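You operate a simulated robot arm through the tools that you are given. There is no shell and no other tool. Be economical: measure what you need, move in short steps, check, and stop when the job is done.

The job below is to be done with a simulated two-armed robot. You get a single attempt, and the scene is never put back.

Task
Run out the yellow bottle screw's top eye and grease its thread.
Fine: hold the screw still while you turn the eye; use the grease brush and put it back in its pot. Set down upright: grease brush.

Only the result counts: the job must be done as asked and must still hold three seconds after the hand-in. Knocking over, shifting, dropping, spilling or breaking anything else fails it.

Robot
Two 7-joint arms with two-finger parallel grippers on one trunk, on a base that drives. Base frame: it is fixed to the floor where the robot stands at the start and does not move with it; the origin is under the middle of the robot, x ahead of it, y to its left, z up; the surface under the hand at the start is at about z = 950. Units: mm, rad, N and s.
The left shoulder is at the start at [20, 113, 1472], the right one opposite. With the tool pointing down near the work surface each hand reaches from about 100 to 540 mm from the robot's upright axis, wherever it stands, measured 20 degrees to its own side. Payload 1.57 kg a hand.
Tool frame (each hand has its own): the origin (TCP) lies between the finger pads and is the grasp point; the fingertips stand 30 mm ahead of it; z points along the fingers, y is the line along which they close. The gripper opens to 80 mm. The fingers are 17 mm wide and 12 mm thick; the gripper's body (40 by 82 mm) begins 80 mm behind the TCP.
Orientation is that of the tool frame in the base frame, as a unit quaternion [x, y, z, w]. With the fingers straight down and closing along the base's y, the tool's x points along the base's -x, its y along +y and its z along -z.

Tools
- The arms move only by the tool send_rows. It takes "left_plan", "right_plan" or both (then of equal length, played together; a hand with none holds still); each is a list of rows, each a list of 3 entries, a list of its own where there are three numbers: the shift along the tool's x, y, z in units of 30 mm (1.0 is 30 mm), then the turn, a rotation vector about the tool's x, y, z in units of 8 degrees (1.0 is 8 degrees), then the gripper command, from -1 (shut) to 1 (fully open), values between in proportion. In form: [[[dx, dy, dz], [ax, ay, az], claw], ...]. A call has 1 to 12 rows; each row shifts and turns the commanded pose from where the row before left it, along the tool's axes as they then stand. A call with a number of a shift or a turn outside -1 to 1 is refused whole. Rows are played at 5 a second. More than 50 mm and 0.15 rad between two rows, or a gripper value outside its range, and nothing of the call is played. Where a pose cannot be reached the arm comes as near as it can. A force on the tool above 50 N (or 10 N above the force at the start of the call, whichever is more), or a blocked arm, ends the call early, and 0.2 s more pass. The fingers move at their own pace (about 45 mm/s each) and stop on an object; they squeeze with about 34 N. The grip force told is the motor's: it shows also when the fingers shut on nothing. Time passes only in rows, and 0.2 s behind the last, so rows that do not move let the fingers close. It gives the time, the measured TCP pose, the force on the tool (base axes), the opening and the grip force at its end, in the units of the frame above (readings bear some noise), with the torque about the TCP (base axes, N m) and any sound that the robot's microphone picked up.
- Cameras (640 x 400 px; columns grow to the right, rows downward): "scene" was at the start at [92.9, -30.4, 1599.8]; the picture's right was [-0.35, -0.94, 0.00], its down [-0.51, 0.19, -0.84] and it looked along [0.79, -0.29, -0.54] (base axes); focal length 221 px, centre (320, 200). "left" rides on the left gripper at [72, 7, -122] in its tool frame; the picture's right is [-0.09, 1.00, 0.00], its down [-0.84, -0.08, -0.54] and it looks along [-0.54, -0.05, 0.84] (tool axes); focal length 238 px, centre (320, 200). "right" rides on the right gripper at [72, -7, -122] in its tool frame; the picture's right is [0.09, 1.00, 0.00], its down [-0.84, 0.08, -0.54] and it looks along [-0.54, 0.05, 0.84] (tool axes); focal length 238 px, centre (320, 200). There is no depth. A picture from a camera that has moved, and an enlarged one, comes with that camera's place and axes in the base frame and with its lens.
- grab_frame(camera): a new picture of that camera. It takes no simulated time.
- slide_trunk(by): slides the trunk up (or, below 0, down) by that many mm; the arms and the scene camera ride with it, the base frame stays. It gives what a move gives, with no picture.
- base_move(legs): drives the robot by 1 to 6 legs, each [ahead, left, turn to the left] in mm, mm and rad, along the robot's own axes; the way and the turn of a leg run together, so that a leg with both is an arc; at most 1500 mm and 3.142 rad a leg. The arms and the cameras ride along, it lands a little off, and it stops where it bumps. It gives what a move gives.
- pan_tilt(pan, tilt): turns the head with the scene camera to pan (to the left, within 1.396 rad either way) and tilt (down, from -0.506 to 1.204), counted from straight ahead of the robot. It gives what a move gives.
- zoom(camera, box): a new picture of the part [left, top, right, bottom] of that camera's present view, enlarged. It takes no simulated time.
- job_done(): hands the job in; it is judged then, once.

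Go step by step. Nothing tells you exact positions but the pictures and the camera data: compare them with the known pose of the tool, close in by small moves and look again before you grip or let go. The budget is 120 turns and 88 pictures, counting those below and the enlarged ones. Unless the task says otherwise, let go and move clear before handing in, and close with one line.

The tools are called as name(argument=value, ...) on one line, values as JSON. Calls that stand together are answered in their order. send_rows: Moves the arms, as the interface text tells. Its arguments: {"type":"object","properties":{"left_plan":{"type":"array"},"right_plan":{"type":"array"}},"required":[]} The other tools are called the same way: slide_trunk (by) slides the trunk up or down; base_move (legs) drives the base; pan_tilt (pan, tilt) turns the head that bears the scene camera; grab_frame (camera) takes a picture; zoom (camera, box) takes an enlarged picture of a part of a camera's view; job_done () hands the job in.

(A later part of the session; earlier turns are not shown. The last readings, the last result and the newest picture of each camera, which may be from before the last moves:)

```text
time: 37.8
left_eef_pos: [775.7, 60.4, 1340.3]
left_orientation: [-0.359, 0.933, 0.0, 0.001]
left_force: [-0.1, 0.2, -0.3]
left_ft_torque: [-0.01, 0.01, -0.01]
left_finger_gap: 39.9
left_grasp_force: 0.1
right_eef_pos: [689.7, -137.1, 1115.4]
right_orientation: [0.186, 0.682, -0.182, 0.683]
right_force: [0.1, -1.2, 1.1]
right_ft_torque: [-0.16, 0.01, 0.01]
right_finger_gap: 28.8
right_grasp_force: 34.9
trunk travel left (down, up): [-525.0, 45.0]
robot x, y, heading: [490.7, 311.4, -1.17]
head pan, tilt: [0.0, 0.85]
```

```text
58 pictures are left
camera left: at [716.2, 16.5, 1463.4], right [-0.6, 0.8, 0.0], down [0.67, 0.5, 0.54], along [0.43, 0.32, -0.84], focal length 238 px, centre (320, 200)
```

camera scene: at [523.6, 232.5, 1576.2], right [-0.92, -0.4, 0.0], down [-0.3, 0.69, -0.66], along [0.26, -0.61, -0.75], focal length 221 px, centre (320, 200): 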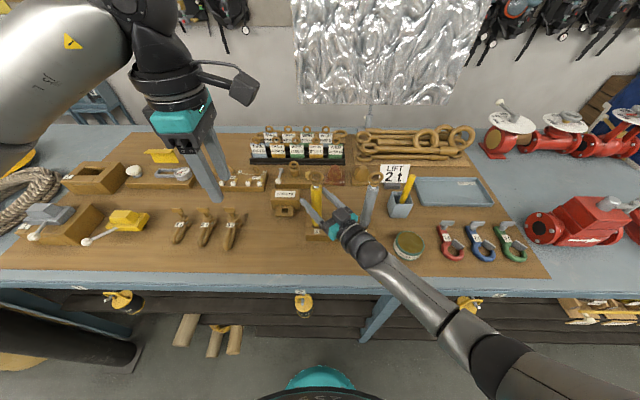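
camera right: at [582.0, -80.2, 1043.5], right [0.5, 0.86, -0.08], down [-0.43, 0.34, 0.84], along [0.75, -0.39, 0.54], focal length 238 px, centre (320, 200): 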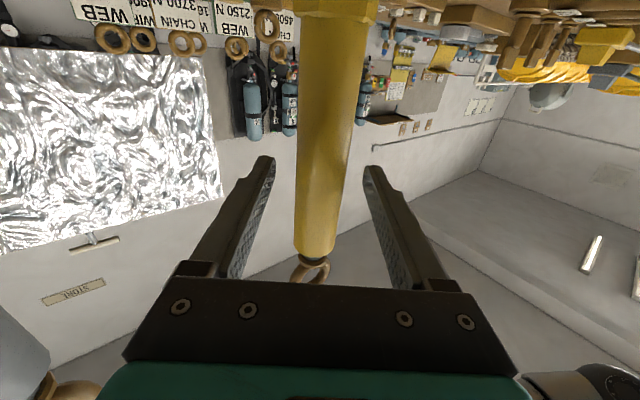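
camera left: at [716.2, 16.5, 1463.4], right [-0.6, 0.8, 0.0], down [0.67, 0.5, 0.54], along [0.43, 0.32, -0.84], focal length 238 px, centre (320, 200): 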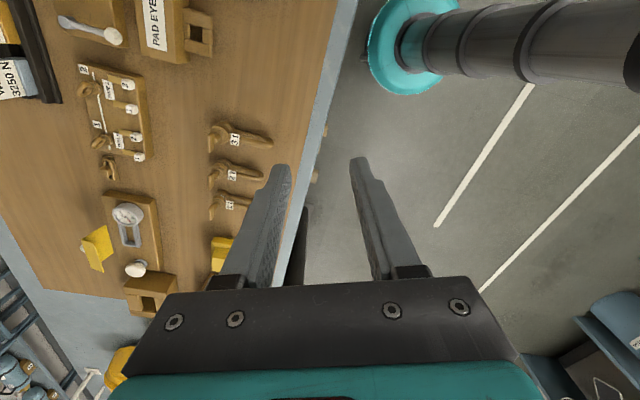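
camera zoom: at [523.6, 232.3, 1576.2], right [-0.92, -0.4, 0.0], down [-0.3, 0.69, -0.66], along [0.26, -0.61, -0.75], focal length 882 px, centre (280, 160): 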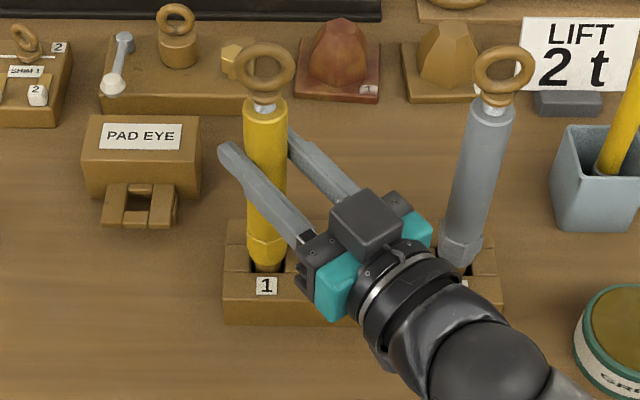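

The right hand holds the body firmly. The screw axis is near (696,-140) with the eye centre at z ~1194. I'll move the left hand above the eye and see how far counter-clockwise it can turn.

send_rows(left_plan=[[[0.92, -0.45, 0], [0, 0, 0], 0.2], [[0.92, -0.45, 0], [0, 0, 0], 0.2], [[0.92, -0.45, 0], [0, 0, 0], 0.2], [[0.92, -0.45, 0], [0, 0, 0], 0.2], [[0.92, -0.45, 0], [0, 0, 0], 0.2], [[0.92, -0.45, 0], [0, 0, 0], 0.2], [[0.92, -0.45, 0], [0, 0, 0], 0.2], [[0, 0, 0], [0, 0, -1], 0.2], [[0, 0, 0], [0, 0, -1], 0.2], [[0, 0, 0], [0, 0, -1], 0.2], [[0, 0, 0], [0, 0, -1], 0.2], [[0, 0, 0], [0, 0, -1], 0.2]])

grab_frame(camera="left")

```text
time: 40.4
left_eef_pos: [696.5, -139.6, 1339.8]
left_orientation: [-0.658, 0.753, 0.0, 0.001]
left_force: [-0.7, 0.5, -0.8]
left_ft_torque: [0.0, -0.02, -0.02]
left_finger_gap: 48.2
left_grasp_force: 0.0
right_eef_pos: [690.1, -137.3, 1114.9]
right_orientation: [0.188, 0.682, -0.183, 0.683]
right_force: [-0.2, -0.6, 0.2]
right_ft_torque: [-0.11, 0.13, 0.0]
right_finger_gap: 28.8
right_grasp_force: 34.3
trunk travel left (down, up): [-525.0, 45.0]
robot x, y, heading: [492.1, 310.5, -1.167]
head pan, tilt: [0.0, 0.85]
```

```text
57 pictures are left
camera left: at [677.6, -210.0, 1461.7], right [-0.97, 0.22, 0.0], down [0.19, 0.82, 0.54], along [0.12, 0.53, -0.84], focal length 238 px, centre (320, 200)
```

left: 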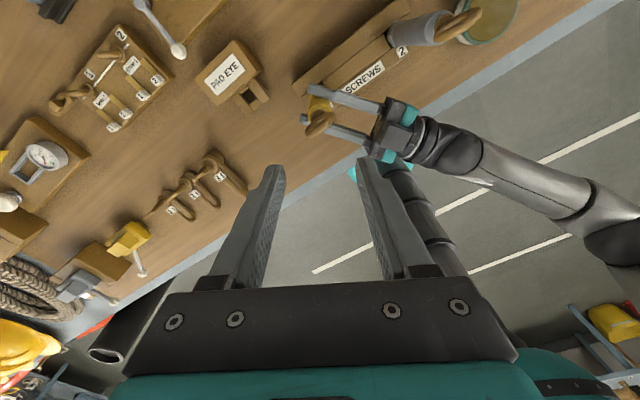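

The eye is right under the TCP, and the left hand turns to -149° freely. I'll zoom on the ring's orientation before gripping.

zoom(camera="left", box=[280, 80, 380, 160])

```text
5.00 times, centred on (330, 120) of left
camera zoom: at [677.6, -210.0, 1461.7], right [-0.97, 0.22, 0.0], down [0.19, 0.82, 0.54], along [0.12, 0.53, -0.84], focal length 1192 px, centre (270, 600)
```

zoom: 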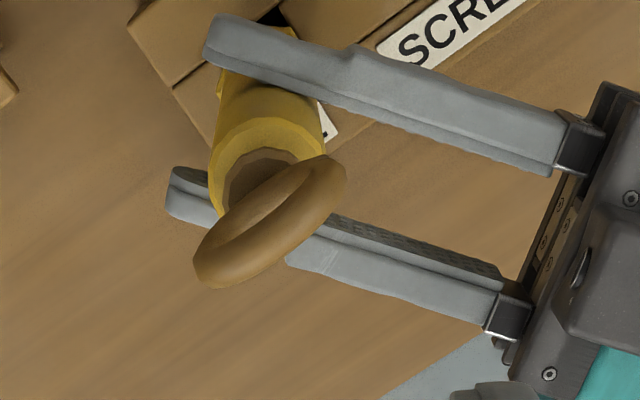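

The ring plane is parallel to the rack. I'll rotate the left hand to -90° and lower it around the eye.

send_rows(left_plan=[[[0, 0, 0.2], [0, 0, 1], 0.2], [[0, 0, 0.4], [0, 0, 1], 0.2], [[0, 0, 0.4], [0, 0, 1], 0.2], [[0, 0, 0.4], [0, 0, 1], 0.2], [[0, 0, 0.4], [0, 0, 1], 0.2], [[0, 0, 0.4], [0, 0, 1], 0.2], [[0, 0, 0.4], [0, 0, 1], 0.2], [[0, 0, 0.4], [0, 0, 0.37], 0.2]])

grab_frame(camera="left")

zoom(camera="scene", box=[260, 120, 400, 240])

```text
time: 42.2
left_eef_pos: [694.2, -139.3, 1250.3]
left_orientation: [-0.2, 0.98, -0.001, 0.0]
left_force: [0.9, 0.1, -0.3]
left_ft_torque: [-0.01, -0.02, 0.0]
left_finger_gap: 48.2
left_grasp_force: 0.1
right_eef_pos: [690.2, -136.2, 1114.5]
right_orientation: [0.187, 0.682, -0.183, 0.683]
right_force: [-0.7, -0.6, 1.4]
right_ft_torque: [-0.12, 0.09, 0.01]
right_finger_gap: 28.9
right_grasp_force: 33.8
trunk travel left (down, up): [-525.0, 45.0]
robot x, y, heading: [486.8, 312.9, -1.161]
head pan, tilt: [0.0, 0.85]
```

```text
55 pictures are left
camera left: at [623.5, -160.6, 1371.9], right [-0.31, 0.95, 0.0], down [0.8, 0.26, 0.54], along [0.52, 0.16, -0.84], focal length 238 px, centre (320, 200)
```

left: 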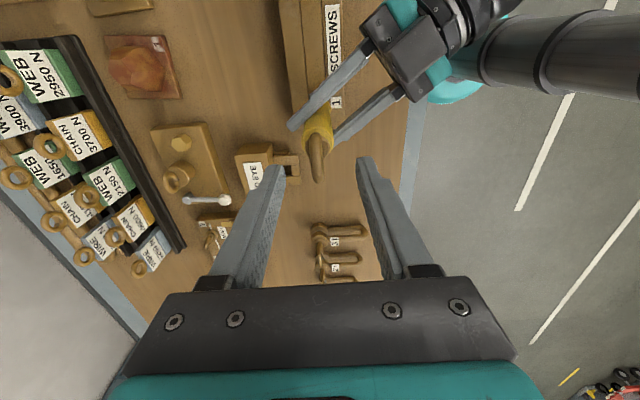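

```text
3.33 times, centred on (330, 180) of scene
camera zoom: at [523.5, 232.5, 1576.2], right [-0.92, -0.4, 0.0], down [-0.3, 0.69, -0.66], along [0.26, -0.61, -0.75], focal length 735 px, centre (287, 267)
```

zoom: 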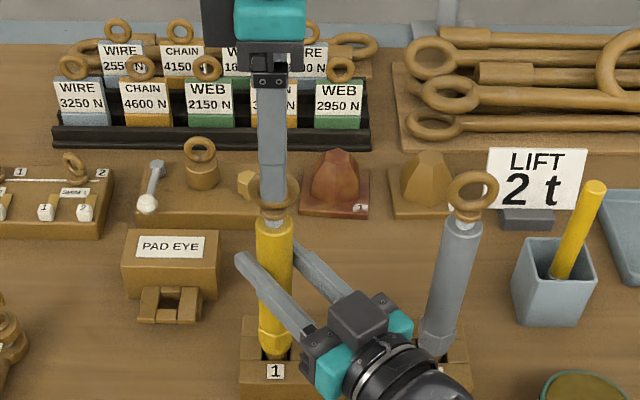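

Centred within 2 mm. Lower the last 34 mm and close on the ring.

send_rows(left_plan=[[[0, -0.06, 0.6], [0, 0, 0], 0.2], [[0, 0, 0.53], [0, 0, 0], 0.2], [[0, 0, 0], [0, 0, 0], -0.3], [[0, 0, 0], [0, 0, 0], -1], [[0, 0, 0], [0, 0, 0], -1], [[0, 0, 0], [0, 0, 0], -1], [[0, 0, 0], [0, 0, 0], -1]])

zoom(camera="scene", box=[280, 150, 360, 220])

```text
time: 43.8
left_eef_pos: [695.1, -140.6, 1217.4]
left_orientation: [-0.201, 0.98, 0.0, 0.0]
left_force: [0.2, -1.0, -0.8]
left_ft_torque: [0.03, 0.01, -0.04]
left_finger_gap: 7.8
left_grasp_force: 27.5
right_eef_pos: [691.3, -136.8, 1116.2]
right_orientation: [0.187, 0.682, -0.182, 0.684]
right_force: [-0.8, 0.0, 1.3]
right_ft_torque: [-0.25, -0.01, 0.01]
right_finger_gap: 28.9
right_grasp_force: 34.3
trunk travel left (down, up): [-525.0, 45.0]
robot x, y, heading: [491.5, 313.1, -1.166]
head pan, tilt: [0.0, 0.85]
```

```text
5.71 times, centred on (320, 185) of scene
camera zoom: at [523.5, 232.5, 1576.2], right [-0.92, -0.4, 0.0], down [-0.3, 0.69, -0.66], along [0.26, -0.61, -0.75], focal length 1260 px, centre (320, 286)
```

zoom: 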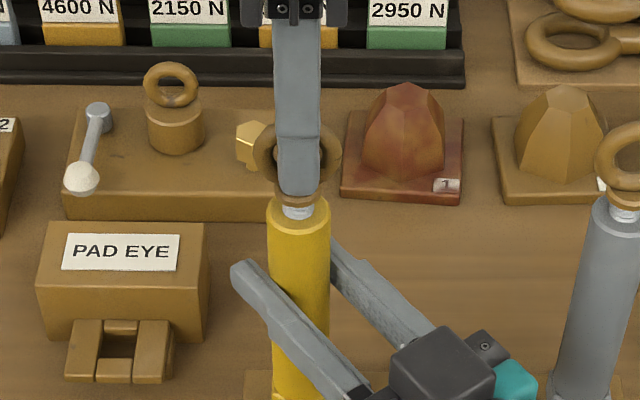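

The ring is gripped (7.8 mm). I'll turn counter-clockwise 32° first and read force and height.

send_rows(left_plan=[[[0, 0, 0], [0, 0, -1], -1], [[0, 0, 0], [0, 0, -1], -1], [[0, 0, 0], [0, 0, -1], -1], [[0, 0, 0], [0, 0, -1], -1]])

zoom(camera="scene", box=[280, 150, 360, 220])

```text
time: 44.8
left_eef_pos: [695.3, -140.0, 1217.8]
left_orientation: [-0.464, 0.886, 0.0, 0.0]
left_force: [-1.0, 4.1, 13.7]
left_ft_torque: [0.57, -0.28, -0.08]
left_finger_gap: 8.4
left_grasp_force: 27.1
right_eef_pos: [689.7, -136.3, 1115.5]
right_orientation: [0.188, 0.682, -0.184, 0.682]
right_force: [6.0, -6.6, -0.3]
right_ft_torque: [-0.43, -0.24, 0.09]
right_finger_gap: 29.0
right_grasp_force: 33.9
trunk travel left (down, up): [-525.0, 45.0]
robot x, y, heading: [486.9, 316.7, -1.164]
head pan, tilt: [0.0, 0.85]
```

```text
5.71 times, centred on (320, 185) of scene
camera zoom: at [523.8, 233.1, 1576.3], right [-0.92, -0.4, 0.0], down [-0.3, 0.69, -0.66], along [0.26, -0.61, -0.75], focal length 1260 px, centre (320, 286)
```

zoom: 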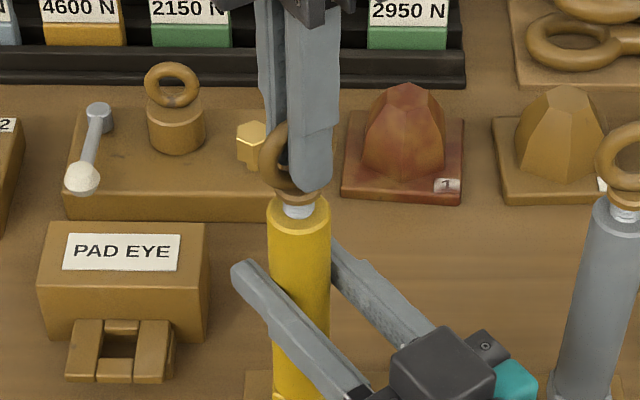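

Counter-clockwise pushes the eye up, so it is running out. I'll continue to about -150° with a slight lift.

send_rows(left_plan=[[[0, 0, -0.03], [0, 0, -1], -1], [[0, 0, -0.02], [0, 0, -1], -1], [[0, 0, -0.02], [0, 0, -1], -1], [[0, 0, -0.02], [0, 0, -0.5], -1], [[0, 0, 0], [0, 0, 0], -1]])

zoom(camera="scene", box=[290, 160, 350, 210])

```text
time: 46.0
left_eef_pos: [695.5, -140.8, 1219.9]
left_orientation: [-0.664, 0.747, 0.0, -0.001]
left_force: [-3.9, 8.0, 17.4]
left_ft_torque: [-0.08, -0.09, -0.07]
left_finger_gap: 8.0
left_grasp_force: 27.2
right_eef_pos: [689.4, -136.9, 1115.7]
right_orientation: [0.188, 0.682, -0.183, 0.683]
right_force: [6.8, -11.9, -0.3]
right_ft_torque: [0.19, 0.1, 0.03]
right_finger_gap: 28.7
right_grasp_force: 34.2
trunk travel left (down, up): [-525.0, 45.0]
robot x, y, heading: [490.7, 312.6, -1.163]
head pan, tilt: [0.0, 0.85]
```

```text
8.00 times, centred on (320, 185) of scene
camera zoom: at [523.6, 232.9, 1576.2], right [-0.92, -0.4, 0.0], down [-0.3, 0.69, -0.66], along [0.26, -0.61, -0.75], focal length 1764 px, centre (320, 320)
```

zoom: 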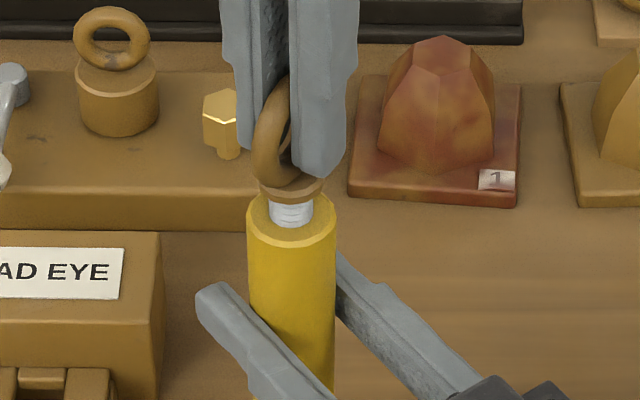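

It's turning and thread is showing. I'll open, rotate the left hand back 180°, and regrip.

send_rows(left_plan=[[[0, 0, 0], [0, 0, 0], 0.4], [[0, 0, 0], [0, 0, 0], 0.4], [[0, 0, 0], [0, 0, 1], 0.4], [[0, 0, 0], [0, 0, 1], 0.4], [[0, 0, 0], [0, 0, 1], 0.4], [[0, 0, 0], [0, 0, 1], 0.4], [[0, 0, 0], [0, 0, 1], 0.4], [[0, 0, 0], [0, 0, 1], 0.4], [[0, 0, 0], [0, 0, 1], 0.4], [[0, 0, 0], [0, 0, 1], 0.4], [[0, 0, 0], [0, 0, 1], 0.4], [[0, 0, 0], [0, 0, 1], 0.4]])

send_rows(left_plan=[[[0, 0, 0], [0, 0, 1], 0.4], [[0, 0, 0], [0, 0, 1], 0.4], [[0, 0, 0], [0, 0, 1], 0.4], [[0, 0, 0], [0, 0, 1], 0.4], [[0, 0, 0], [0, 0, 1], 0.4], [[0, 0, 0], [0, 0, 1], 0.4], [[0, 0, 0], [0, 0, 1], 0.4], [[0, 0, 0], [0, 0, 1], 0.4], [[0, 0, 0], [0, 0, 1], 0.4], [[0, 0, 0], [0, 0, 1], 0.4], [[0, 0, 0], [0, 0, 1], 0.4], [[0, 0, 0], [0, 0, 0.5], 0.4]])

grab_frame(camera="left")

zoom(camera="scene", box=[290, 160, 350, 210])

```text
time: 48.6
left_eef_pos: [696.0, -141.0, 1219.8]
left_orientation: [-0.025, 1.0, 0.0, 0.0]
left_force: [-0.5, -0.5, 0.7]
left_ft_torque: [0.0, 0.04, 0.03]
left_finger_gap: 56.0
left_grasp_force: 0.0
right_eef_pos: [689.6, -137.1, 1116.3]
right_orientation: [0.189, 0.681, -0.184, 0.683]
right_force: [0.9, 1.1, 0.7]
right_ft_torque: [0.13, -0.13, 0.04]
right_finger_gap: 28.8
right_grasp_force: 34.2
trunk travel left (down, up): [-525.0, 45.0]
robot x, y, heading: [487.9, 316.5, -1.163]
head pan, tilt: [0.0, 0.85]
```

```text
time: 51.2
left_eef_pos: [696.4, -141.3, 1219.4]
left_orientation: [0.7, 0.714, 0.0, 0.0]
left_force: [0.1, -0.7, 0.9]
left_ft_torque: [0.0, 0.0, -0.02]
left_finger_gap: 55.8
left_grasp_force: 0.2
right_eef_pos: [690.0, -136.6, 1115.6]
right_orientation: [0.188, 0.682, -0.182, 0.684]
right_force: [0.5, 0.3, 0.7]
right_ft_torque: [-0.04, 0.0, 0.02]
right_finger_gap: 28.9
right_grasp_force: 34.1
trunk travel left (down, up): [-525.0, 45.0]
robot x, y, heading: [488.7, 309.7, -1.166]
head pan, tilt: [0.0, 0.85]
```

```text
50 pictures are left
camera left: at [700.0, -69.6, 1341.9], right [1.0, -0.07, 0.0], down [-0.06, -0.84, 0.54], along [-0.04, -0.54, -0.84], focal length 238 px, centre (320, 200)
```

left: 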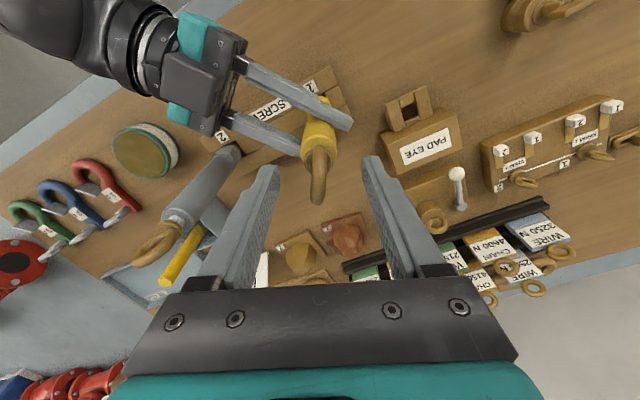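

```text
8.00 times, centred on (320, 185) of scene
camera zoom: at [523.6, 232.6, 1576.2], right [-0.92, -0.4, 0.0], down [-0.3, 0.69, -0.66], along [0.26, -0.61, -0.75], focal length 1764 px, centre (320, 320)
```

zoom: 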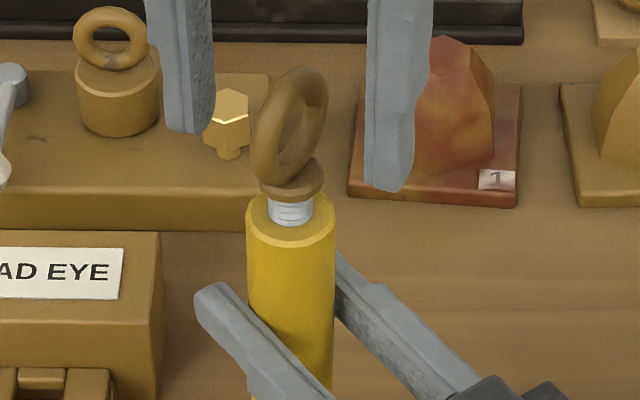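

The ring is ready for another grip. I'll close and turn 180°, lifting gently along.

send_rows(left_plan=[[[0, 0, 0], [0, 0, 0], -0.5], [[0, 0, 0], [0, 0, 0], -1], [[0, 0, 0], [0, 0, 0], -1], [[0, 0, 0], [0, 0, 0], -1], [[0, 0, -0.012], [0, 0, -1], -1], [[0, 0, -0.012], [0, 0, -1], -1], [[0, 0, -0.012], [0, 0, -1], -1], [[0, 0, -0.012], [0, 0, -1], -1], [[0, 0, -0.012], [0, 0, -1], -1], [[0, 0, -0.012], [0, 0, -1], -1], [[0, 0, -0.012], [0, 0, -1], -1], [[0, 0, -0.012], [0, 0, -1], -1]])

```text
time: 53.8
left_eef_pos: [697.5, -141.1, 1224.4]
left_orientation: [0.213, 0.977, 0.0, 0.0]
left_force: [0.0, 1.0, 8.7]
left_ft_torque: [0.05, -0.69, -0.03]
left_finger_gap: 8.2
left_grasp_force: 26.9
right_eef_pos: [689.5, -136.5, 1115.7]
right_orientation: [0.188, 0.682, -0.181, 0.683]
right_force: [5.0, -1.2, -0.8]
right_ft_torque: [-0.01, -0.05, 0.11]
right_finger_gap: 28.9
right_grasp_force: 34.2
trunk travel left (down, up): [-525.0, 45.0]
robot x, y, heading: [490.2, 313.9, -1.167]
head pan, tilt: [0.0, 0.85]
```

send_rows(left_plan=[[[0, 0, -0.03], [0, 0, -1], -1], [[0, 0, -0.025], [0, 0, -1], -1], [[0, 0, -0.025], [0, 0, -1], -1], [[0, 0, -0.025], [0, 0, -1], -1], [[0, 0, -0.025], [0, 0, -1], -1], [[0, 0, -0.025], [0, 0, -1], -1], [[0, 0, -0.025], [0, 0, -1], -1], [[0, 0, -0.025], [0, 0, -1], -1], [[0, 0, -0.025], [0, 0, -1], -1], [[0, 0, -0.025], [0, 0, -1], -1], [[0, 0, -0.025], [0, 0, -1], -1], [[0, 0, -0.025], [0, 0, -1], -1]])

zoom(camera="scene", box=[290, 160, 350, 210])

```text
time: 56.4
left_eef_pos: [695.5, -140.0, 1231.1]
left_orientation: [-0.583, 0.812, 0.0, 0.001]
left_force: [3.8, 0.7, -10.1]
left_ft_torque: [0.1, -0.33, 0.01]
left_finger_gap: 8.2
left_grasp_force: 26.6
right_eef_pos: [690.9, -137.5, 1117.2]
right_orientation: [0.188, 0.68, -0.183, 0.685]
right_force: [-3.9, -0.6, 10.3]
right_ft_torque: [-0.07, -0.18, -0.02]
right_finger_gap: 28.7
right_grasp_force: 34.7
trunk travel left (down, up): [-525.0, 45.0]
robot x, y, heading: [488.5, 309.8, -1.164]
head pan, tilt: [0.0, 0.85]
```

```text
8.00 times, centred on (320, 185) of scene
camera zoom: at [523.7, 232.1, 1576.2], right [-0.92, -0.4, 0.0], down [-0.3, 0.69, -0.66], along [0.26, -0.61, -0.75], focal length 1764 px, centre (320, 320)
```

zoom: 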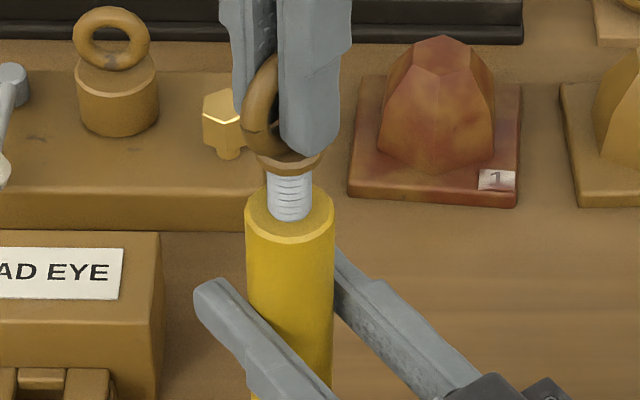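

About 15 mm of thread is showing, at roughly 16 mm per turn. I'll release, rotate back 180° and take the next stroke.

send_rows(left_plan=[[[0, 0, 0], [0, 0, -1], -1], [[0, 0, 0], [0, 0, -0.5], -1], [[0, 0, 0], [0, 0, 0], 0.4], [[0, 0, 0], [0, 0, 0], 0.4], [[0, 0, 0], [0, 0, 1], 0.4], [[0, 0, 0], [0, 0, 1], 0.4], [[0, 0, 0], [0, 0, 1], 0.4], [[0, 0, 0], [0, 0, 1], 0.4], [[0, 0, 0], [0, 0, 1], 0.4], [[0, 0, 0], [0, 0, 1], 0.4], [[0, 0, 0], [0, 0, 1], 0.4], [[0, 0, 0], [0, 0, 1], 0.4]])

send_rows(left_plan=[[[0, 0, 0], [0, 0, 1], 0.4], [[0, 0, 0], [0, 0, 1], 0.4], [[0, 0, 0], [0, 0, 1], 0.4], [[0, 0, 0], [0, 0, 1], 0.4], [[0, 0, 0], [0, 0, 1], 0.4], [[0, 0, 0], [0, 0, 1], 0.4], [[0, 0, 0], [0, 0, 1], 0.4], [[0, 0, 0], [0, 0, 1], 0.4], [[0, 0, 0], [0, 0, 1], 0.4], [[0, 0, 0], [0, 0, 1], 0.4], [[0, 0, 0], [0, 0, 1], 0.4], [[0, 0, 0], [0, 0, 1], 0.4]])

send_rows(left_plan=[[[0, 0, 0], [0, 0, 1], 0.4], [[0, 0, 0], [0, 0, 1], 0.4], [[0, 0, 0], [0, 0, 0.5], 0.4]])

zoom(camera="scene", box=[290, 160, 350, 210])

grab_frame(camera="left")

```text
time: 59.0
left_eef_pos: [695.6, -140.1, 1232.1]
left_orientation: [-0.166, 0.986, 0.0, 0.0]
left_force: [-0.3, 0.5, 0.0]
left_ft_torque: [0.02, -0.02, 0.0]
left_finger_gap: 56.0
left_grasp_force: 0.1
right_eef_pos: [690.1, -136.4, 1115.9]
right_orientation: [0.188, 0.682, -0.183, 0.683]
right_force: [0.6, 0.7, 2.9]
right_ft_torque: [0.05, -0.03, 0.03]
right_finger_gap: 28.7
right_grasp_force: 33.8
trunk travel left (down, up): [-525.0, 45.0]
robot x, y, heading: [491.6, 312.6, -1.167]
head pan, tilt: [0.0, 0.85]
```

```text
time: 61.6
left_eef_pos: [695.1, -141.6, 1232.9]
left_orientation: [0.622, 0.783, 0.0, 0.0]
left_force: [0.1, -0.1, -0.4]
left_ft_torque: [-0.02, -0.01, -0.02]
left_finger_gap: 55.7
left_grasp_force: 0.1
right_eef_pos: [689.8, -137.1, 1116.2]
right_orientation: [0.187, 0.682, -0.182, 0.683]
right_force: [-0.7, 1.1, 0.8]
right_ft_torque: [0.06, 0.18, 0.02]
right_finger_gap: 28.8
right_grasp_force: 34.1
trunk travel left (down, up): [-525.0, 45.0]
robot x, y, heading: [487.8, 311.3, -1.16]
head pan, tilt: [0.0, 0.85]
```

```text
time: 62.4
left_eef_pos: [695.4, -141.5, 1233.2]
left_orientation: [0.749, 0.663, 0.0, 0.0]
left_force: [-0.2, 0.1, -0.4]
left_ft_torque: [-0.03, 0.0, -0.01]
left_finger_gap: 56.0
left_grasp_force: 0.0
right_eef_pos: [689.5, -136.4, 1114.6]
right_orientation: [0.187, 0.682, -0.182, 0.683]
right_force: [-1.4, 1.0, -0.7]
right_ft_torque: [0.07, 0.14, -0.01]
right_finger_gap: 29.0
right_grasp_force: 33.8
trunk travel left (down, up): [-525.0, 45.0]
robot x, y, heading: [493.6, 315.9, -1.158]
head pan, tilt: [0.0, 0.85]
```

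```text
8.00 times, centred on (320, 185) of scene
camera zoom: at [523.4, 232.6, 1576.2], right [-0.92, -0.4, 0.0], down [-0.3, 0.69, -0.66], along [0.26, -0.61, -0.75], focal length 1764 px, centre (320, 320)
```

zoom: 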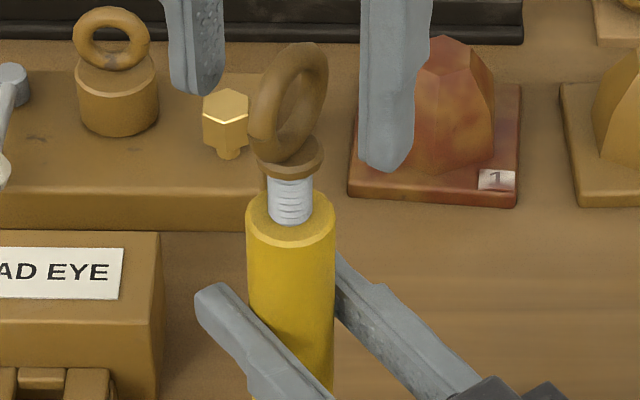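

```text
46 pictures are left
camera left: at [708.9, -70.9, 1355.3], right [0.98, -0.21, 0.0], down [-0.18, -0.82, 0.54], along [-0.11, -0.53, -0.84], focal length 238 px, centre (320, 200)
```

left: 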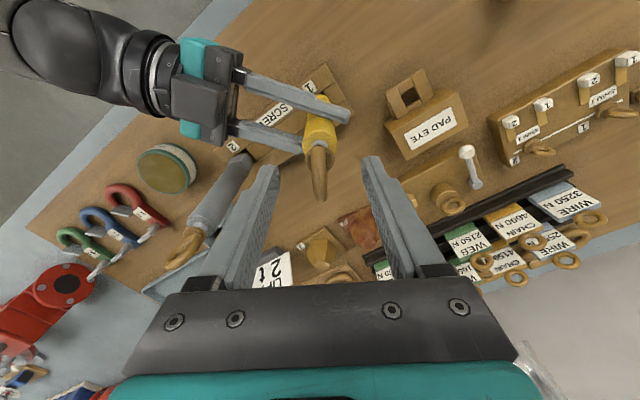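

Good alignment again. I'll lower about 6 mm, grip and turn 180° with 0.4 mm lift per row.

send_rows(left_plan=[[[0, 0, 0.2], [0, 0, 0], 0.4], [[0, 0, 0], [0, 0, 0], -1], [[0, 0, 0], [0, 0, 0], -1], [[0, 0, 0], [0, 0, 0], -1], [[0, 0, -0.013], [0, 0, -1], -1], [[0, 0, -0.013], [0, 0, -1], -1], [[0, 0, -0.013], [0, 0, -1], -1], [[0, 0, -0.013], [0, 0, -1], -1], [[0, 0, -0.013], [0, 0, -1], -1], [[0, 0, -0.013], [0, 0, -1], -1], [[0, 0, -0.013], [0, 0, -1], -1], [[0, 0, -0.013], [0, 0, -1], -1]])

send_rows(left_plan=[[[0, 0, -0.013], [0, 0, -1], -1], [[0, 0, -0.013], [0, 0, -1], -1], [[0, 0, -0.013], [0, 0, -1], -1], [[0, 0, -0.013], [0, 0, -1], -1], [[0, 0, -0.013], [0, 0, -1], -1], [[0, 0, -0.013], [0, 0, -1], -1], [[0, 0, -0.013], [0, 0, -1], -1], [[0, 0, -0.013], [0, 0, -1], -1], [[0, 0, -0.013], [0, 0, -1], -1], [[0, 0, -0.013], [0, 0, -1], -1], [[0, 0, -0.013], [0, 0, -1], -1], [[0, 0, -0.013], [0, 0, -1], -1]])

zoom(camera="scene", box=[290, 160, 350, 210])

```text
time: 65.0
left_eef_pos: [696.5, -140.7, 1230.2]
left_orientation: [0.28, 0.96, -0.001, 0.0]
left_force: [-0.8, 1.5, -0.3]
left_ft_torque: [0.05, -0.53, -0.05]
left_finger_gap: 8.5
left_grasp_force: 27.4
right_eef_pos: [690.9, -137.2, 1116.1]
right_orientation: [0.187, 0.682, -0.182, 0.683]
right_force: [1.1, -1.1, 0.3]
right_ft_torque: [0.05, 0.28, 0.03]
right_finger_gap: 29.0
right_grasp_force: 34.4
trunk travel left (down, up): [-525.0, 45.0]
robot x, y, heading: [489.3, 313.5, -1.162]
head pan, tilt: [0.0, 0.85]
```

```text
time: 67.6
left_eef_pos: [696.2, -141.0, 1235.1]
left_orientation: [-0.525, 0.851, 0.0, 0.0]
left_force: [0.1, -0.7, -1.2]
left_ft_torque: [0.23, 0.01, -0.51]
left_finger_gap: 11.2
left_grasp_force: 28.8
right_eef_pos: [691.3, -136.4, 1117.1]
right_orientation: [0.187, 0.681, -0.182, 0.684]
right_force: [0.7, 0.7, 0.7]
right_ft_torque: [-0.41, 0.07, 0.52]
right_finger_gap: 29.0
right_grasp_force: 34.1
trunk travel left (down, up): [-525.0, 45.0]
robot x, y, heading: [489.7, 312.6, -1.166]
head pan, tilt: [0.0, 0.85]
```

```text
8.00 times, centred on (320, 185) of scene
camera zoom: at [523.8, 232.1, 1576.2], right [-0.92, -0.4, 0.0], down [-0.3, 0.69, -0.66], along [0.26, -0.61, -0.75], focal length 1764 px, centre (320, 320)
```

zoom: 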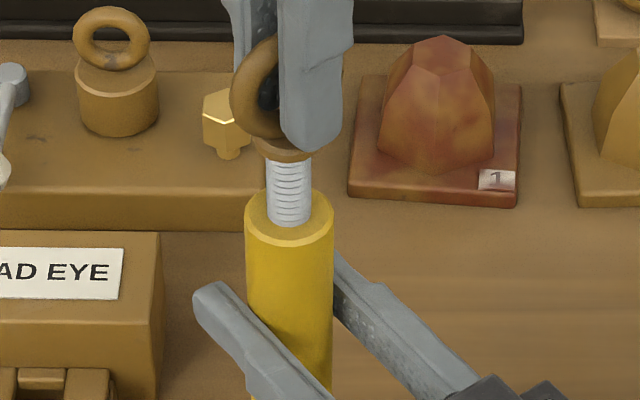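

The eye began to resist (0.5 Nm) and the pads spread, so it may have reached its stop. I'll release and look at the ring.

send_rows(left_plan=[[[0, 0, 0], [0, 0, 0], 0.4], [[0, 0, 0], [0, 0, 0], 0.4], [[0, 0, 0], [0, 0, 0], 0.4]])

zoom(camera="left", box=[270, 110, 370, 210])

zoom(camera="scene", box=[300, 165, 340, 200])

```text
time: 68.4
left_eef_pos: [696.0, -141.9, 1234.5]
left_orientation: [-0.523, 0.852, 0.0, 0.0]
left_force: [-0.3, 0.5, -1.0]
left_ft_torque: [0.01, 0.02, 0.0]
left_finger_gap: 56.0
left_grasp_force: 0.1
right_eef_pos: [690.1, -137.4, 1115.8]
right_orientation: [0.188, 0.682, -0.182, 0.683]
right_force: [0.6, -0.1, 0.8]
right_ft_torque: [0.06, -0.14, -0.01]
right_finger_gap: 28.7
right_grasp_force: 33.6
trunk travel left (down, up): [-525.0, 45.0]
robot x, y, heading: [486.5, 312.5, -1.164]
head pan, tilt: [0.0, 0.85]
```

```text
4.00 times, centred on (320, 160) of left
camera zoom: at [656.0, -202.0, 1356.9], right [-0.85, 0.53, 0.0], down [0.45, 0.71, 0.54], along [0.29, 0.46, -0.84], focal length 953 px, centre (320, 360)
```

zoom: 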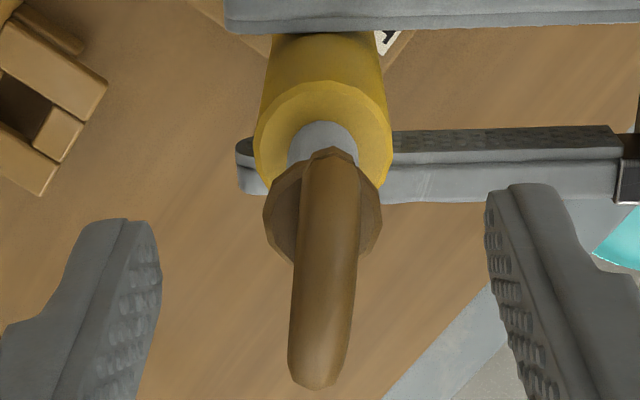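

```text
11.43 times, centred on (320, 182) of scene
camera zoom: at [523.7, 232.5, 1576.2], right [-0.92, -0.4, 0.0], down [-0.3, 0.69, -0.66], along [0.26, -0.61, -0.75], focal length 2521 px, centre (320, 400)
```

zoom: 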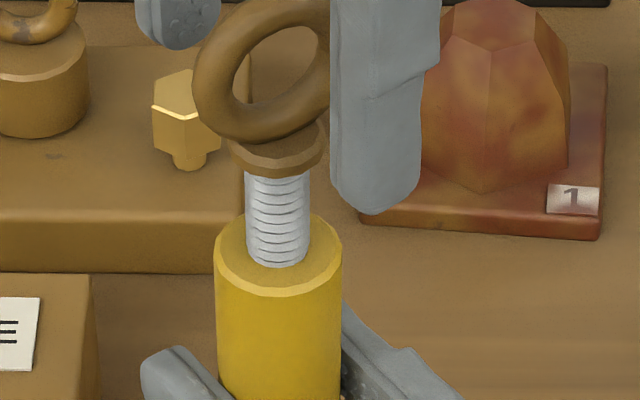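

The ring is nearly aligned with the fingers. I'll regrip and try another 20° to see whether it's truly at its stop.

send_rows(left_plan=[[[0, 0, 0.1], [0, 0, 0], -1], [[0, 0, 0], [0, 0, 0], -1], [[0, 0, 0], [0, 0, 0], -1], [[0, 0, 0], [0, 0, 0], -1], [[0, 0, -0.013], [0, 0, -1], -1], [[0, 0, -0.013], [0, 0, -1], -1], [[0, 0, 0], [0, 0, -0.5], -1]])

zoom(camera="scene", box=[300, 165, 340, 200])

```text
time: 70.0
left_eef_pos: [696.4, -141.7, 1231.5]
left_orientation: [-0.664, 0.748, 0.001, -0.001]
left_force: [-2.8, 1.4, -0.2]
left_ft_torque: [0.09, 0.1, -0.59]
left_finger_gap: 10.1
left_grasp_force: 28.1
right_eef_pos: [690.0, -137.6, 1117.3]
right_orientation: [0.187, 0.682, -0.183, 0.683]
right_force: [3.3, -1.7, 0.0]
right_ft_torque: [0.1, 0.32, 0.58]
right_finger_gap: 28.9
right_grasp_force: 33.7
trunk travel left (down, up): [-525.0, 45.0]
robot x, y, heading: [488.5, 314.8, -1.166]
head pan, tilt: [0.0, 0.85]
```

```text
11.43 times, centred on (320, 182) of scene
camera zoom: at [523.6, 232.2, 1576.2], right [-0.92, -0.4, 0.0], down [-0.3, 0.69, -0.66], along [0.26, -0.61, -0.75], focal length 2521 px, centre (320, 400)
```

zoom: 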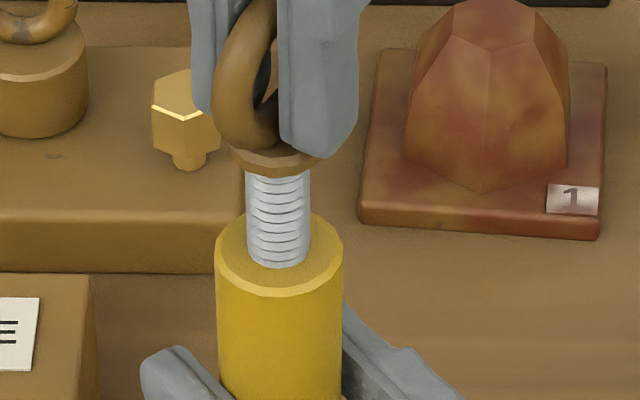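

The collar didn't rise any further while torque built, so the top eye is fully run out. I'll ease off, release and withdraw both hands, keeping clear of the grey screw.

send_rows(left_plan=[[[0, 0, 0], [0, 0, 0.8], -1], [[0, 0, 0], [0, 0, 0], 0.4], [[0, 0, 0], [0, 0, 0], 0.4], [[0, 0, -0.7], [0, 0, 0], 0.4], [[0, 0, -1], [0, 0, 0], 0.4], [[0, 0, -1], [0, 0, 0], 0.4], [[0, 0, -1], [0, 0, 0], 0.4], [[0, 0, -0.5], [0, 0, 0], 0.4], [[-0.56, -0.96, 0], [0, 0, 0], 0.4], [[-0.56, -0.96, 0], [0, 0, 0], 0.4], [[-0.56, -0.96, 0], [0, 0, 0], 0.4], [[-0.56, -0.96, 0], [0, 0, 0], 0.4]], right_plan=[[[0, 0, 0], [0, 0, 0], -1], [[0, 0, 0], [0, 0, 0], -1], [[0, 0, 0], [0, 0, 0], -1], [[0, 0, 0], [0, 0, 0], 0.4], [[0, 0, 0], [0, 0, 0], 0.4], [[0, 0, 0], [0, 0, 0], 0.4], [[0, 0, -0.97], [0, 0, 0], 0.4], [[0, 0, -0.97], [0, 0, 0], 0.4], [[0, 0, -0.97], [0, 0, 0], 0.4], [[0, 0, -0.97], [0, 0, 0], 0.4], [[0, 0, -0.97], [0, 0, 0], 0.4], [[0, 0, -0.97], [0, 0, 0], 0.4]])

grab_frame(camera="scene")

```text
time: 72.6
left_eef_pos: [824.7, -100.7, 1359.3]
left_orientation: [-0.621, 0.784, 0.001, 0.0]
left_force: [0.2, 0.2, 0.3]
left_ft_torque: [-0.01, 0.02, -0.01]
left_finger_gap: 55.9
left_grasp_force: 0.0
right_eef_pos: [538.9, -51.0, 1115.0]
right_orientation: [0.188, 0.681, -0.18, 0.684]
right_force: [0.0, 1.0, 0.2]
right_ft_torque: [-0.02, -0.01, 0.0]
right_finger_gap: 55.9
right_grasp_force: 0.1
trunk travel left (down, up): [-525.0, 45.0]
robot x, y, heading: [491.2, 310.5, -1.164]
head pan, tilt: [0.0, 0.85]
```

```text
41 pictures are left
camera scene: at [523.8, 233.2, 1576.3], right [-0.92, -0.4, 0.0], down [-0.3, 0.69, -0.66], along [0.26, -0.61, -0.75], focal length 221 px, centre (320, 200)
```

scene: 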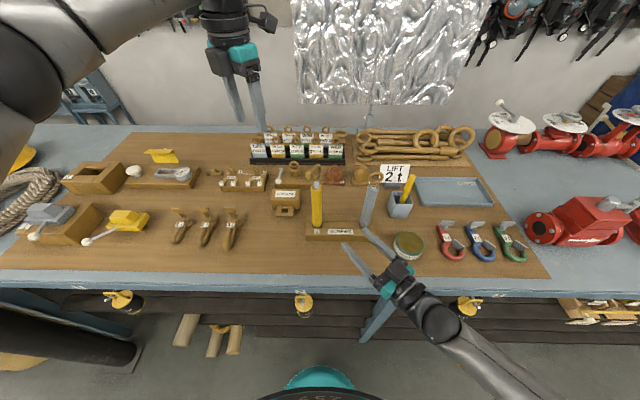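

The screw stands fine. I'll bring the right hand up and back to pointing down.

send_rows(right_plan=[[[-1, 0, 0], [0, 0, 0], 0.4], [[-1, 0, 0], [0, 0, 0], 0.4], [[-1, 0, 0], [0, 0, 0], 0.4], [[-1, 0, 0], [0, 0, 0], 0.4], [[-1, 0, 0], [0, 0, 0], 0.4], [[-1, 0, 0], [0, 0, 0], 0.4], [[-1, 0, 0], [0, 0, 0], 0.4], [[0, -0.8, -0.58], [0, 0, 0], 0.4], [[0, -0.8, -0.58], [0, 0, 0], 0.4], [[0, -0.8, -0.58], [0, 0, 0], 0.4], [[0, -0.8, -0.58], [0, 0, 0], 0.4], [[0, 0, 0], [0, 1, 0], 0.4]])

send_rows(right_plan=[[[0, 0, 0], [0, 1, 0], 0.4], [[0, 0, 0], [0, 1, 0], 0.4], [[0, 0, 0], [0, 1, 0], 0.4], [[0, 0, 0], [0, 1, 0], 0.4], [[0, 0, 0], [0, 1, 0], 0.4], [[0, 0, 0], [0, 1, 0], 0.4], [[0, 0, 0], [0, 1, 0], 0.4], [[0, 0, 0], [0, 1, 0], 0.4], [[0, 0, 0], [0, 1, 0], 0.4], [[0, 0, 0], [0, 1, 0], 0.4], [[0, 0, 0], [0, 0.25, 0], 0.4]])

send_rows(right_plan=[[[0, 0, 0], [0, 0, 1], 0.4], [[0, 0, 0], [0, 0, 1], 0.4], [[0, 0, 0], [0, 0, 1], 0.4], [[0, 0, 0], [0, 0, 1], 0.4], [[0, 0, 0], [0, 0, 0.4], 0.4]])

base_move(legs=[[85, -100, 0]])

grab_frame(camera="right")

grab_frame(camera="scene")

```text
time: 75.2
left_eef_pos: [825.4, -102.7, 1360.0]
left_orientation: [-0.621, 0.784, -0.001, 0.0]
left_force: [0.3, 0.7, 1.0]
left_ft_torque: [-0.04, 0.01, -0.02]
left_finger_gap: 56.1
left_grasp_force: 0.1
right_eef_pos: [429.6, -102.7, 1321.5]
right_orientation: [0.2, 0.728, -0.17, 0.633]
right_force: [0.6, 0.2, 0.8]
right_ft_torque: [0.01, -0.01, -0.01]
right_finger_gap: 56.1
right_grasp_force: 0.1
right hand out of reach, approached as far as the arm can: row 7
trunk travel left (down, up): [-525.0, 45.0]
robot x, y, heading: [492.0, 310.1, -1.158]
head pan, tilt: [0.0, 0.85]
```

```text
time: 77.6
left_eef_pos: [824.1, -100.7, 1359.5]
left_orientation: [-0.622, 0.783, 0.0, 0.0]
left_force: [-0.6, -0.7, -0.5]
left_ft_torque: [0.0, 0.01, 0.0]
left_finger_gap: 56.2
left_grasp_force: 0.1
right_eef_pos: [437.7, -109.1, 1320.3]
right_orientation: [0.273, 0.962, -0.007, 0.028]
right_force: [0.2, -0.2, 0.6]
right_ft_torque: [0.0, 0.01, 0.01]
right_finger_gap: 55.8
right_grasp_force: 0.1
right hand out of reach, approached as far as the arm can: row 1
trunk travel left (down, up): [-525.0, 45.0]
robot x, y, heading: [486.8, 308.3, -1.163]
head pan, tilt: [0.0, 0.85]
```

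```text
time: 78.8
left_eef_pos: [823.7, -101.5, 1359.2]
left_orientation: [-0.621, 0.784, 0.0, 0.0]
left_force: [0.1, -0.2, -0.3]
left_ft_torque: [0.0, -0.01, 0.0]
left_finger_gap: 55.9
left_grasp_force: 0.1
right_eef_pos: [440.2, -109.7, 1318.3]
right_orientation: [0.551, 0.834, 0.004, 0.03]
right_force: [-0.1, -0.7, 0.2]
right_ft_torque: [0.01, 0.0, 0.04]
right_finger_gap: 56.0
right_grasp_force: 0.1
trunk travel left (down, up): [-525.0, 45.0]
robot x, y, heading: [490.9, 313.7, -1.166]
head pan, tilt: [0.0, 0.85]
```

```text
time: 80.1
left_eef_pos: [770.4, -216.2, 1359.7]
left_orientation: [-0.621, 0.783, 0.0, 0.001]
left_force: [0.4, 0.4, 0.3]
left_ft_torque: [0.0, 0.0, -0.01]
left_finger_gap: 56.2
left_grasp_force: 0.1
right_eef_pos: [385.6, -225.1, 1319.7]
right_orientation: [0.55, 0.835, 0.002, 0.029]
right_force: [0.5, 0.6, -0.1]
right_ft_torque: [-0.01, -0.01, 0.0]
right_finger_gap: 56.1
right_grasp_force: 0.0
trunk travel left (down, up): [-525.0, 45.0]
robot x, y, heading: [433.3, 198.6, -1.162]
head pan, tilt: [0.0, 0.85]
```

```text
40 pictures are left
camera right: at [344.5, -157.7, 1437.6], right [0.88, 0.48, 0.03], down [0.37, -0.72, 0.58], along [0.3, -0.5, -0.81], focal length 238 px, centre (320, 200)
```

right: 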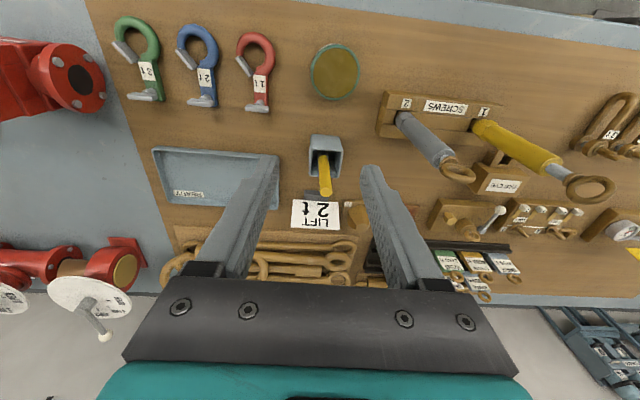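

```text
39 pictures are left
camera scene: at [468.4, 116.8, 1576.2], right [-0.92, -0.4, 0.0], down [-0.3, 0.69, -0.66], along [0.26, -0.61, -0.75], focal length 221 px, centre (320, 200)
```

scene: 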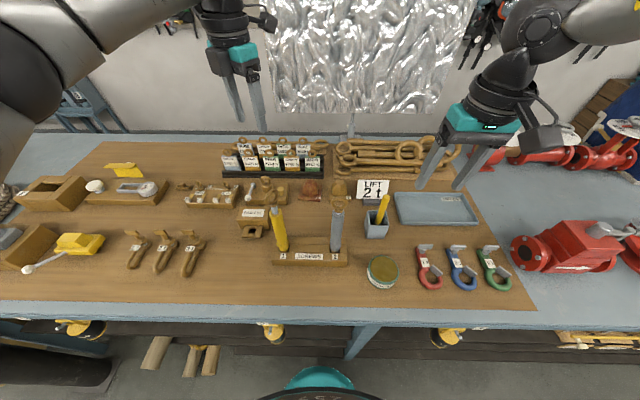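

I need precise brush and pot geometry, so I'll fix the small tilt of the right hand and zoom.

send_rows(right_plan=[[[0, 0, 0], [0.25, 0.33, 0], 0.2], [[0, 0, 0], [0, 0, 0], 0.2]])

zoom(camera="right", box=[270, 30, 390, 210])

zoom(camera="scene", box=[340, 180, 420, 300])

```text
time: 80.7
left_eef_pos: [768.7, -216.5, 1359.1]
left_orientation: [-0.622, 0.783, 0.0, 0.0]
left_force: [-0.8, 0.5, -0.1]
left_ft_torque: [0.03, 0.0, 0.01]
left_finger_gap: 56.1
left_grasp_force: 0.1
right_eef_pos: [384.4, -225.5, 1318.4]
right_orientation: [0.551, 0.835, 0.001, 0.001]
right_force: [0.2, 0.3, 0.5]
right_ft_torque: [-0.01, 0.0, -0.01]
right_finger_gap: 48.2
right_grasp_force: 0.0
trunk travel left (down, up): [-525.0, 45.0]
robot x, y, heading: [434.5, 199.0, -1.163]
head pan, tilt: [0.0, 0.85]
```

```text
2.22 times, centred on (330, 120) of right
camera zoom: at [349.4, -161.6, 1440.7], right [0.88, 0.48, 0.0], down [0.4, -0.74, 0.54], along [0.26, -0.48, -0.84], focal length 530 px, centre (298, 378)
```

zoom: 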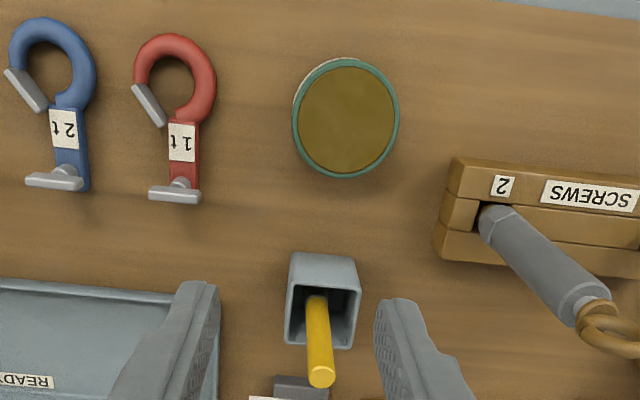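

```text
3.33 times, centred on (380, 240) of scene
camera zoom: at [467.5, 116.6, 1576.2], right [-0.92, -0.4, 0.0], down [-0.3, 0.69, -0.66], along [0.26, -0.61, -0.75], focal length 735 px, centre (120, 67)
```

zoom: 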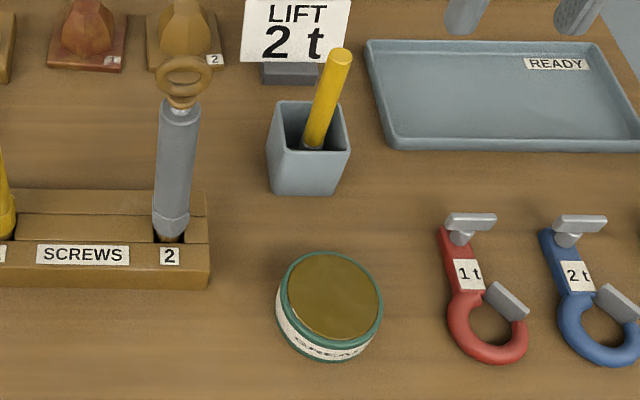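

The brush handle stands vertical at robot-frame f 495, l −185, with its top at z 1127 and the pot rim at z ~1028. Moving the right hand above it.

send_rows(right_plan=[[[-0.7, 0.157, 0.7], [0, 0, 0], 0.2], [[-0.7, 0.157, 0.7], [0, 0, 0], 0.2], [[-0.7, 0.157, 0.7], [0, 0, 0], 0.2], [[-0.7, 0.157, 0.7], [0, 0, 0], 0.2], [[-0.7, 0.157, 0.7], [0, 0, 0], 0.2], [[-0.69, 0.157, 0.7], [0, 0, 0], 0.2]])

grab_frame(camera="right")

zoom(camera="scene", box=[320, 130, 440, 250])

```text
time: 82.1
left_eef_pos: [769.0, -216.4, 1358.7]
left_orientation: [-0.622, 0.783, 0.0, 0.0]
left_force: [-0.1, 0.0, -0.2]
left_ft_torque: [0.0, 0.0, 0.01]
left_finger_gap: 56.0
left_grasp_force: 0.2
right_eef_pos: [433.1, -309.0, 1212.8]
right_orientation: [0.551, 0.835, 0.001, 0.002]
right_force: [-0.4, 0.1, -0.4]
right_ft_torque: [0.03, 0.01, -0.01]
right_finger_gap: 47.9
right_grasp_force: 0.0
right hand out of reach, approached as far as the arm can: row 5, 6
trunk travel left (down, up): [-525.0, 45.0]
robot x, y, heading: [436.1, 194.7, -1.167]
head pan, tilt: [0.0, 0.85]
```

```text
36 pictures are left
camera right: at [397.9, -245.4, 1334.1], right [0.88, 0.48, 0.0], down [0.4, -0.74, 0.55], along [0.26, -0.48, -0.84], focal length 238 px, centre (320, 200)
```

right: 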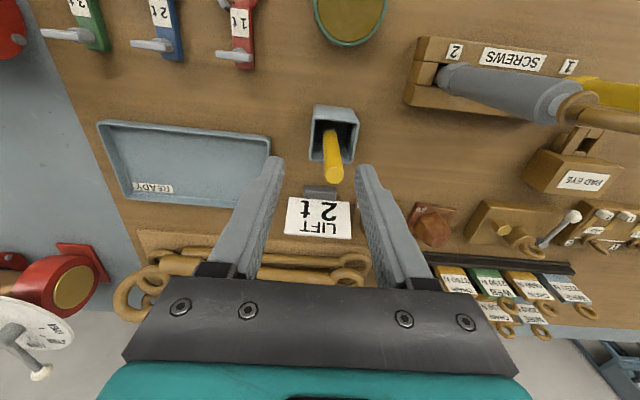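

```text
3.33 times, centred on (380, 190) of scene
camera zoom: at [468.1, 117.1, 1576.2], right [-0.92, -0.4, 0.0], down [-0.3, 0.69, -0.66], along [0.26, -0.61, -0.75], focal length 735 px, centre (120, 233)
```

zoom: 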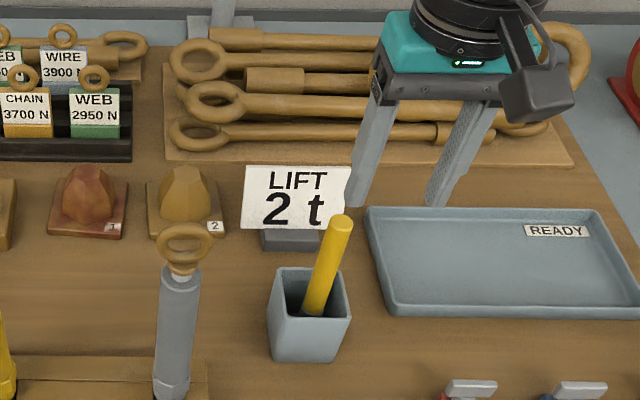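

The arm stopped about 30 mm short. I'll try again at a slightly lower height before considering moving the base.

send_rows(right_plan=[[[0, 0, 0.6], [0, 0, 0], 0.2], [[0, 0, 0.6], [0, 0, 0], 0.2], [[-0.5, 0.25, 0], [0, 0, 0], 0.2], [[-0.4, 0.25, 0], [0, 0, 0], 0.2]])

```text
time: 83.1
left_eef_pos: [769.4, -215.3, 1360.0]
left_orientation: [-0.622, 0.783, 0.0, 0.0]
left_force: [0.3, -0.3, 0.4]
left_ft_torque: [0.01, -0.01, -0.03]
left_finger_gap: 56.0
left_grasp_force: 0.0
right_eef_pos: [426.6, -306.3, 1200.1]
right_orientation: [0.55, 0.835, 0.0, 0.001]
right_force: [0.1, -0.6, 0.6]
right_ft_torque: [-0.01, 0.01, 0.01]
right_finger_gap: 48.0
right_grasp_force: 0.1
right hand out of reach, approached as far as the arm can: row 1, 2, 3, 4
trunk travel left (down, up): [-525.0, 45.0]
robot x, y, heading: [433.2, 196.7, -1.164]
head pan, tilt: [0.0, 0.85]
```

Reach shrinks when going lower, so lowering the trunk will help. First I'll retract and raise both hands, then slide the trunk down 150 mm.

send_rows(right_plan=[[[0.6, 0, -1], [0, 0, 0], 0.2], [[0.6, 0, -1], [0, 0, 0], 0.2], [[0.6, 0, -1], [0, 0, 0], 0.2], [[0.6, 0, -1], [0, 0, 0], 0.2], [[0.6, 0, -1], [0, 0, 0], 0.2]], left_plan=[[[0, 0, -1], [0, 0, 0], 0.4], [[0, 0, -1], [0, 0, 0], 0.4], [[0, 0, -1], [0, 0, 0], 0.4], [[0, 0, -1], [0, 0, 0], 0.4], [[0, 0, -0.5], [0, 0, 0], 0.4]])

slide_trunk(by=-150)

```text
time: 84.3
left_eef_pos: [768.6, -216.1, 1494.5]
left_orientation: [-0.621, 0.784, 0.0, -0.001]
left_force: [0.6, 0.3, 0.2]
left_ft_torque: [0.0, 0.0, 0.03]
left_finger_gap: 55.7
left_grasp_force: 0.0
right_eef_pos: [391.8, -222.3, 1351.0]
right_orientation: [0.55, 0.835, 0.0, 0.002]
right_force: [-0.5, 0.4, -0.1]
right_ft_torque: [0.01, -0.01, -0.01]
right_finger_gap: 48.2
right_grasp_force: 0.0
trunk travel left (down, up): [-525.0, 45.0]
robot x, y, heading: [431.0, 196.5, -1.161]
head pan, tilt: [0.0, 0.85]
```

```text
time: 86.0
left_eef_pos: [770.4, -216.9, 1343.3]
left_orientation: [-0.621, 0.783, 0.0, 0.0]
left_force: [-0.4, 0.6, 0.7]
left_ft_torque: [-0.02, 0.05, 0.02]
left_finger_gap: 55.8
left_grasp_force: 0.1
right_eef_pos: [392.2, -223.4, 1203.0]
right_orientation: [0.55, 0.835, 0.0, 0.002]
right_force: [-0.6, 0.3, -0.1]
right_ft_torque: [0.01, 0.01, 0.01]
right_finger_gap: 48.0
right_grasp_force: 0.0
trunk travel left (down, up): [-375.0, 195.0]
robot x, y, heading: [439.0, 197.7, -1.163]
head pan, tilt: [0.0, 0.85]
```

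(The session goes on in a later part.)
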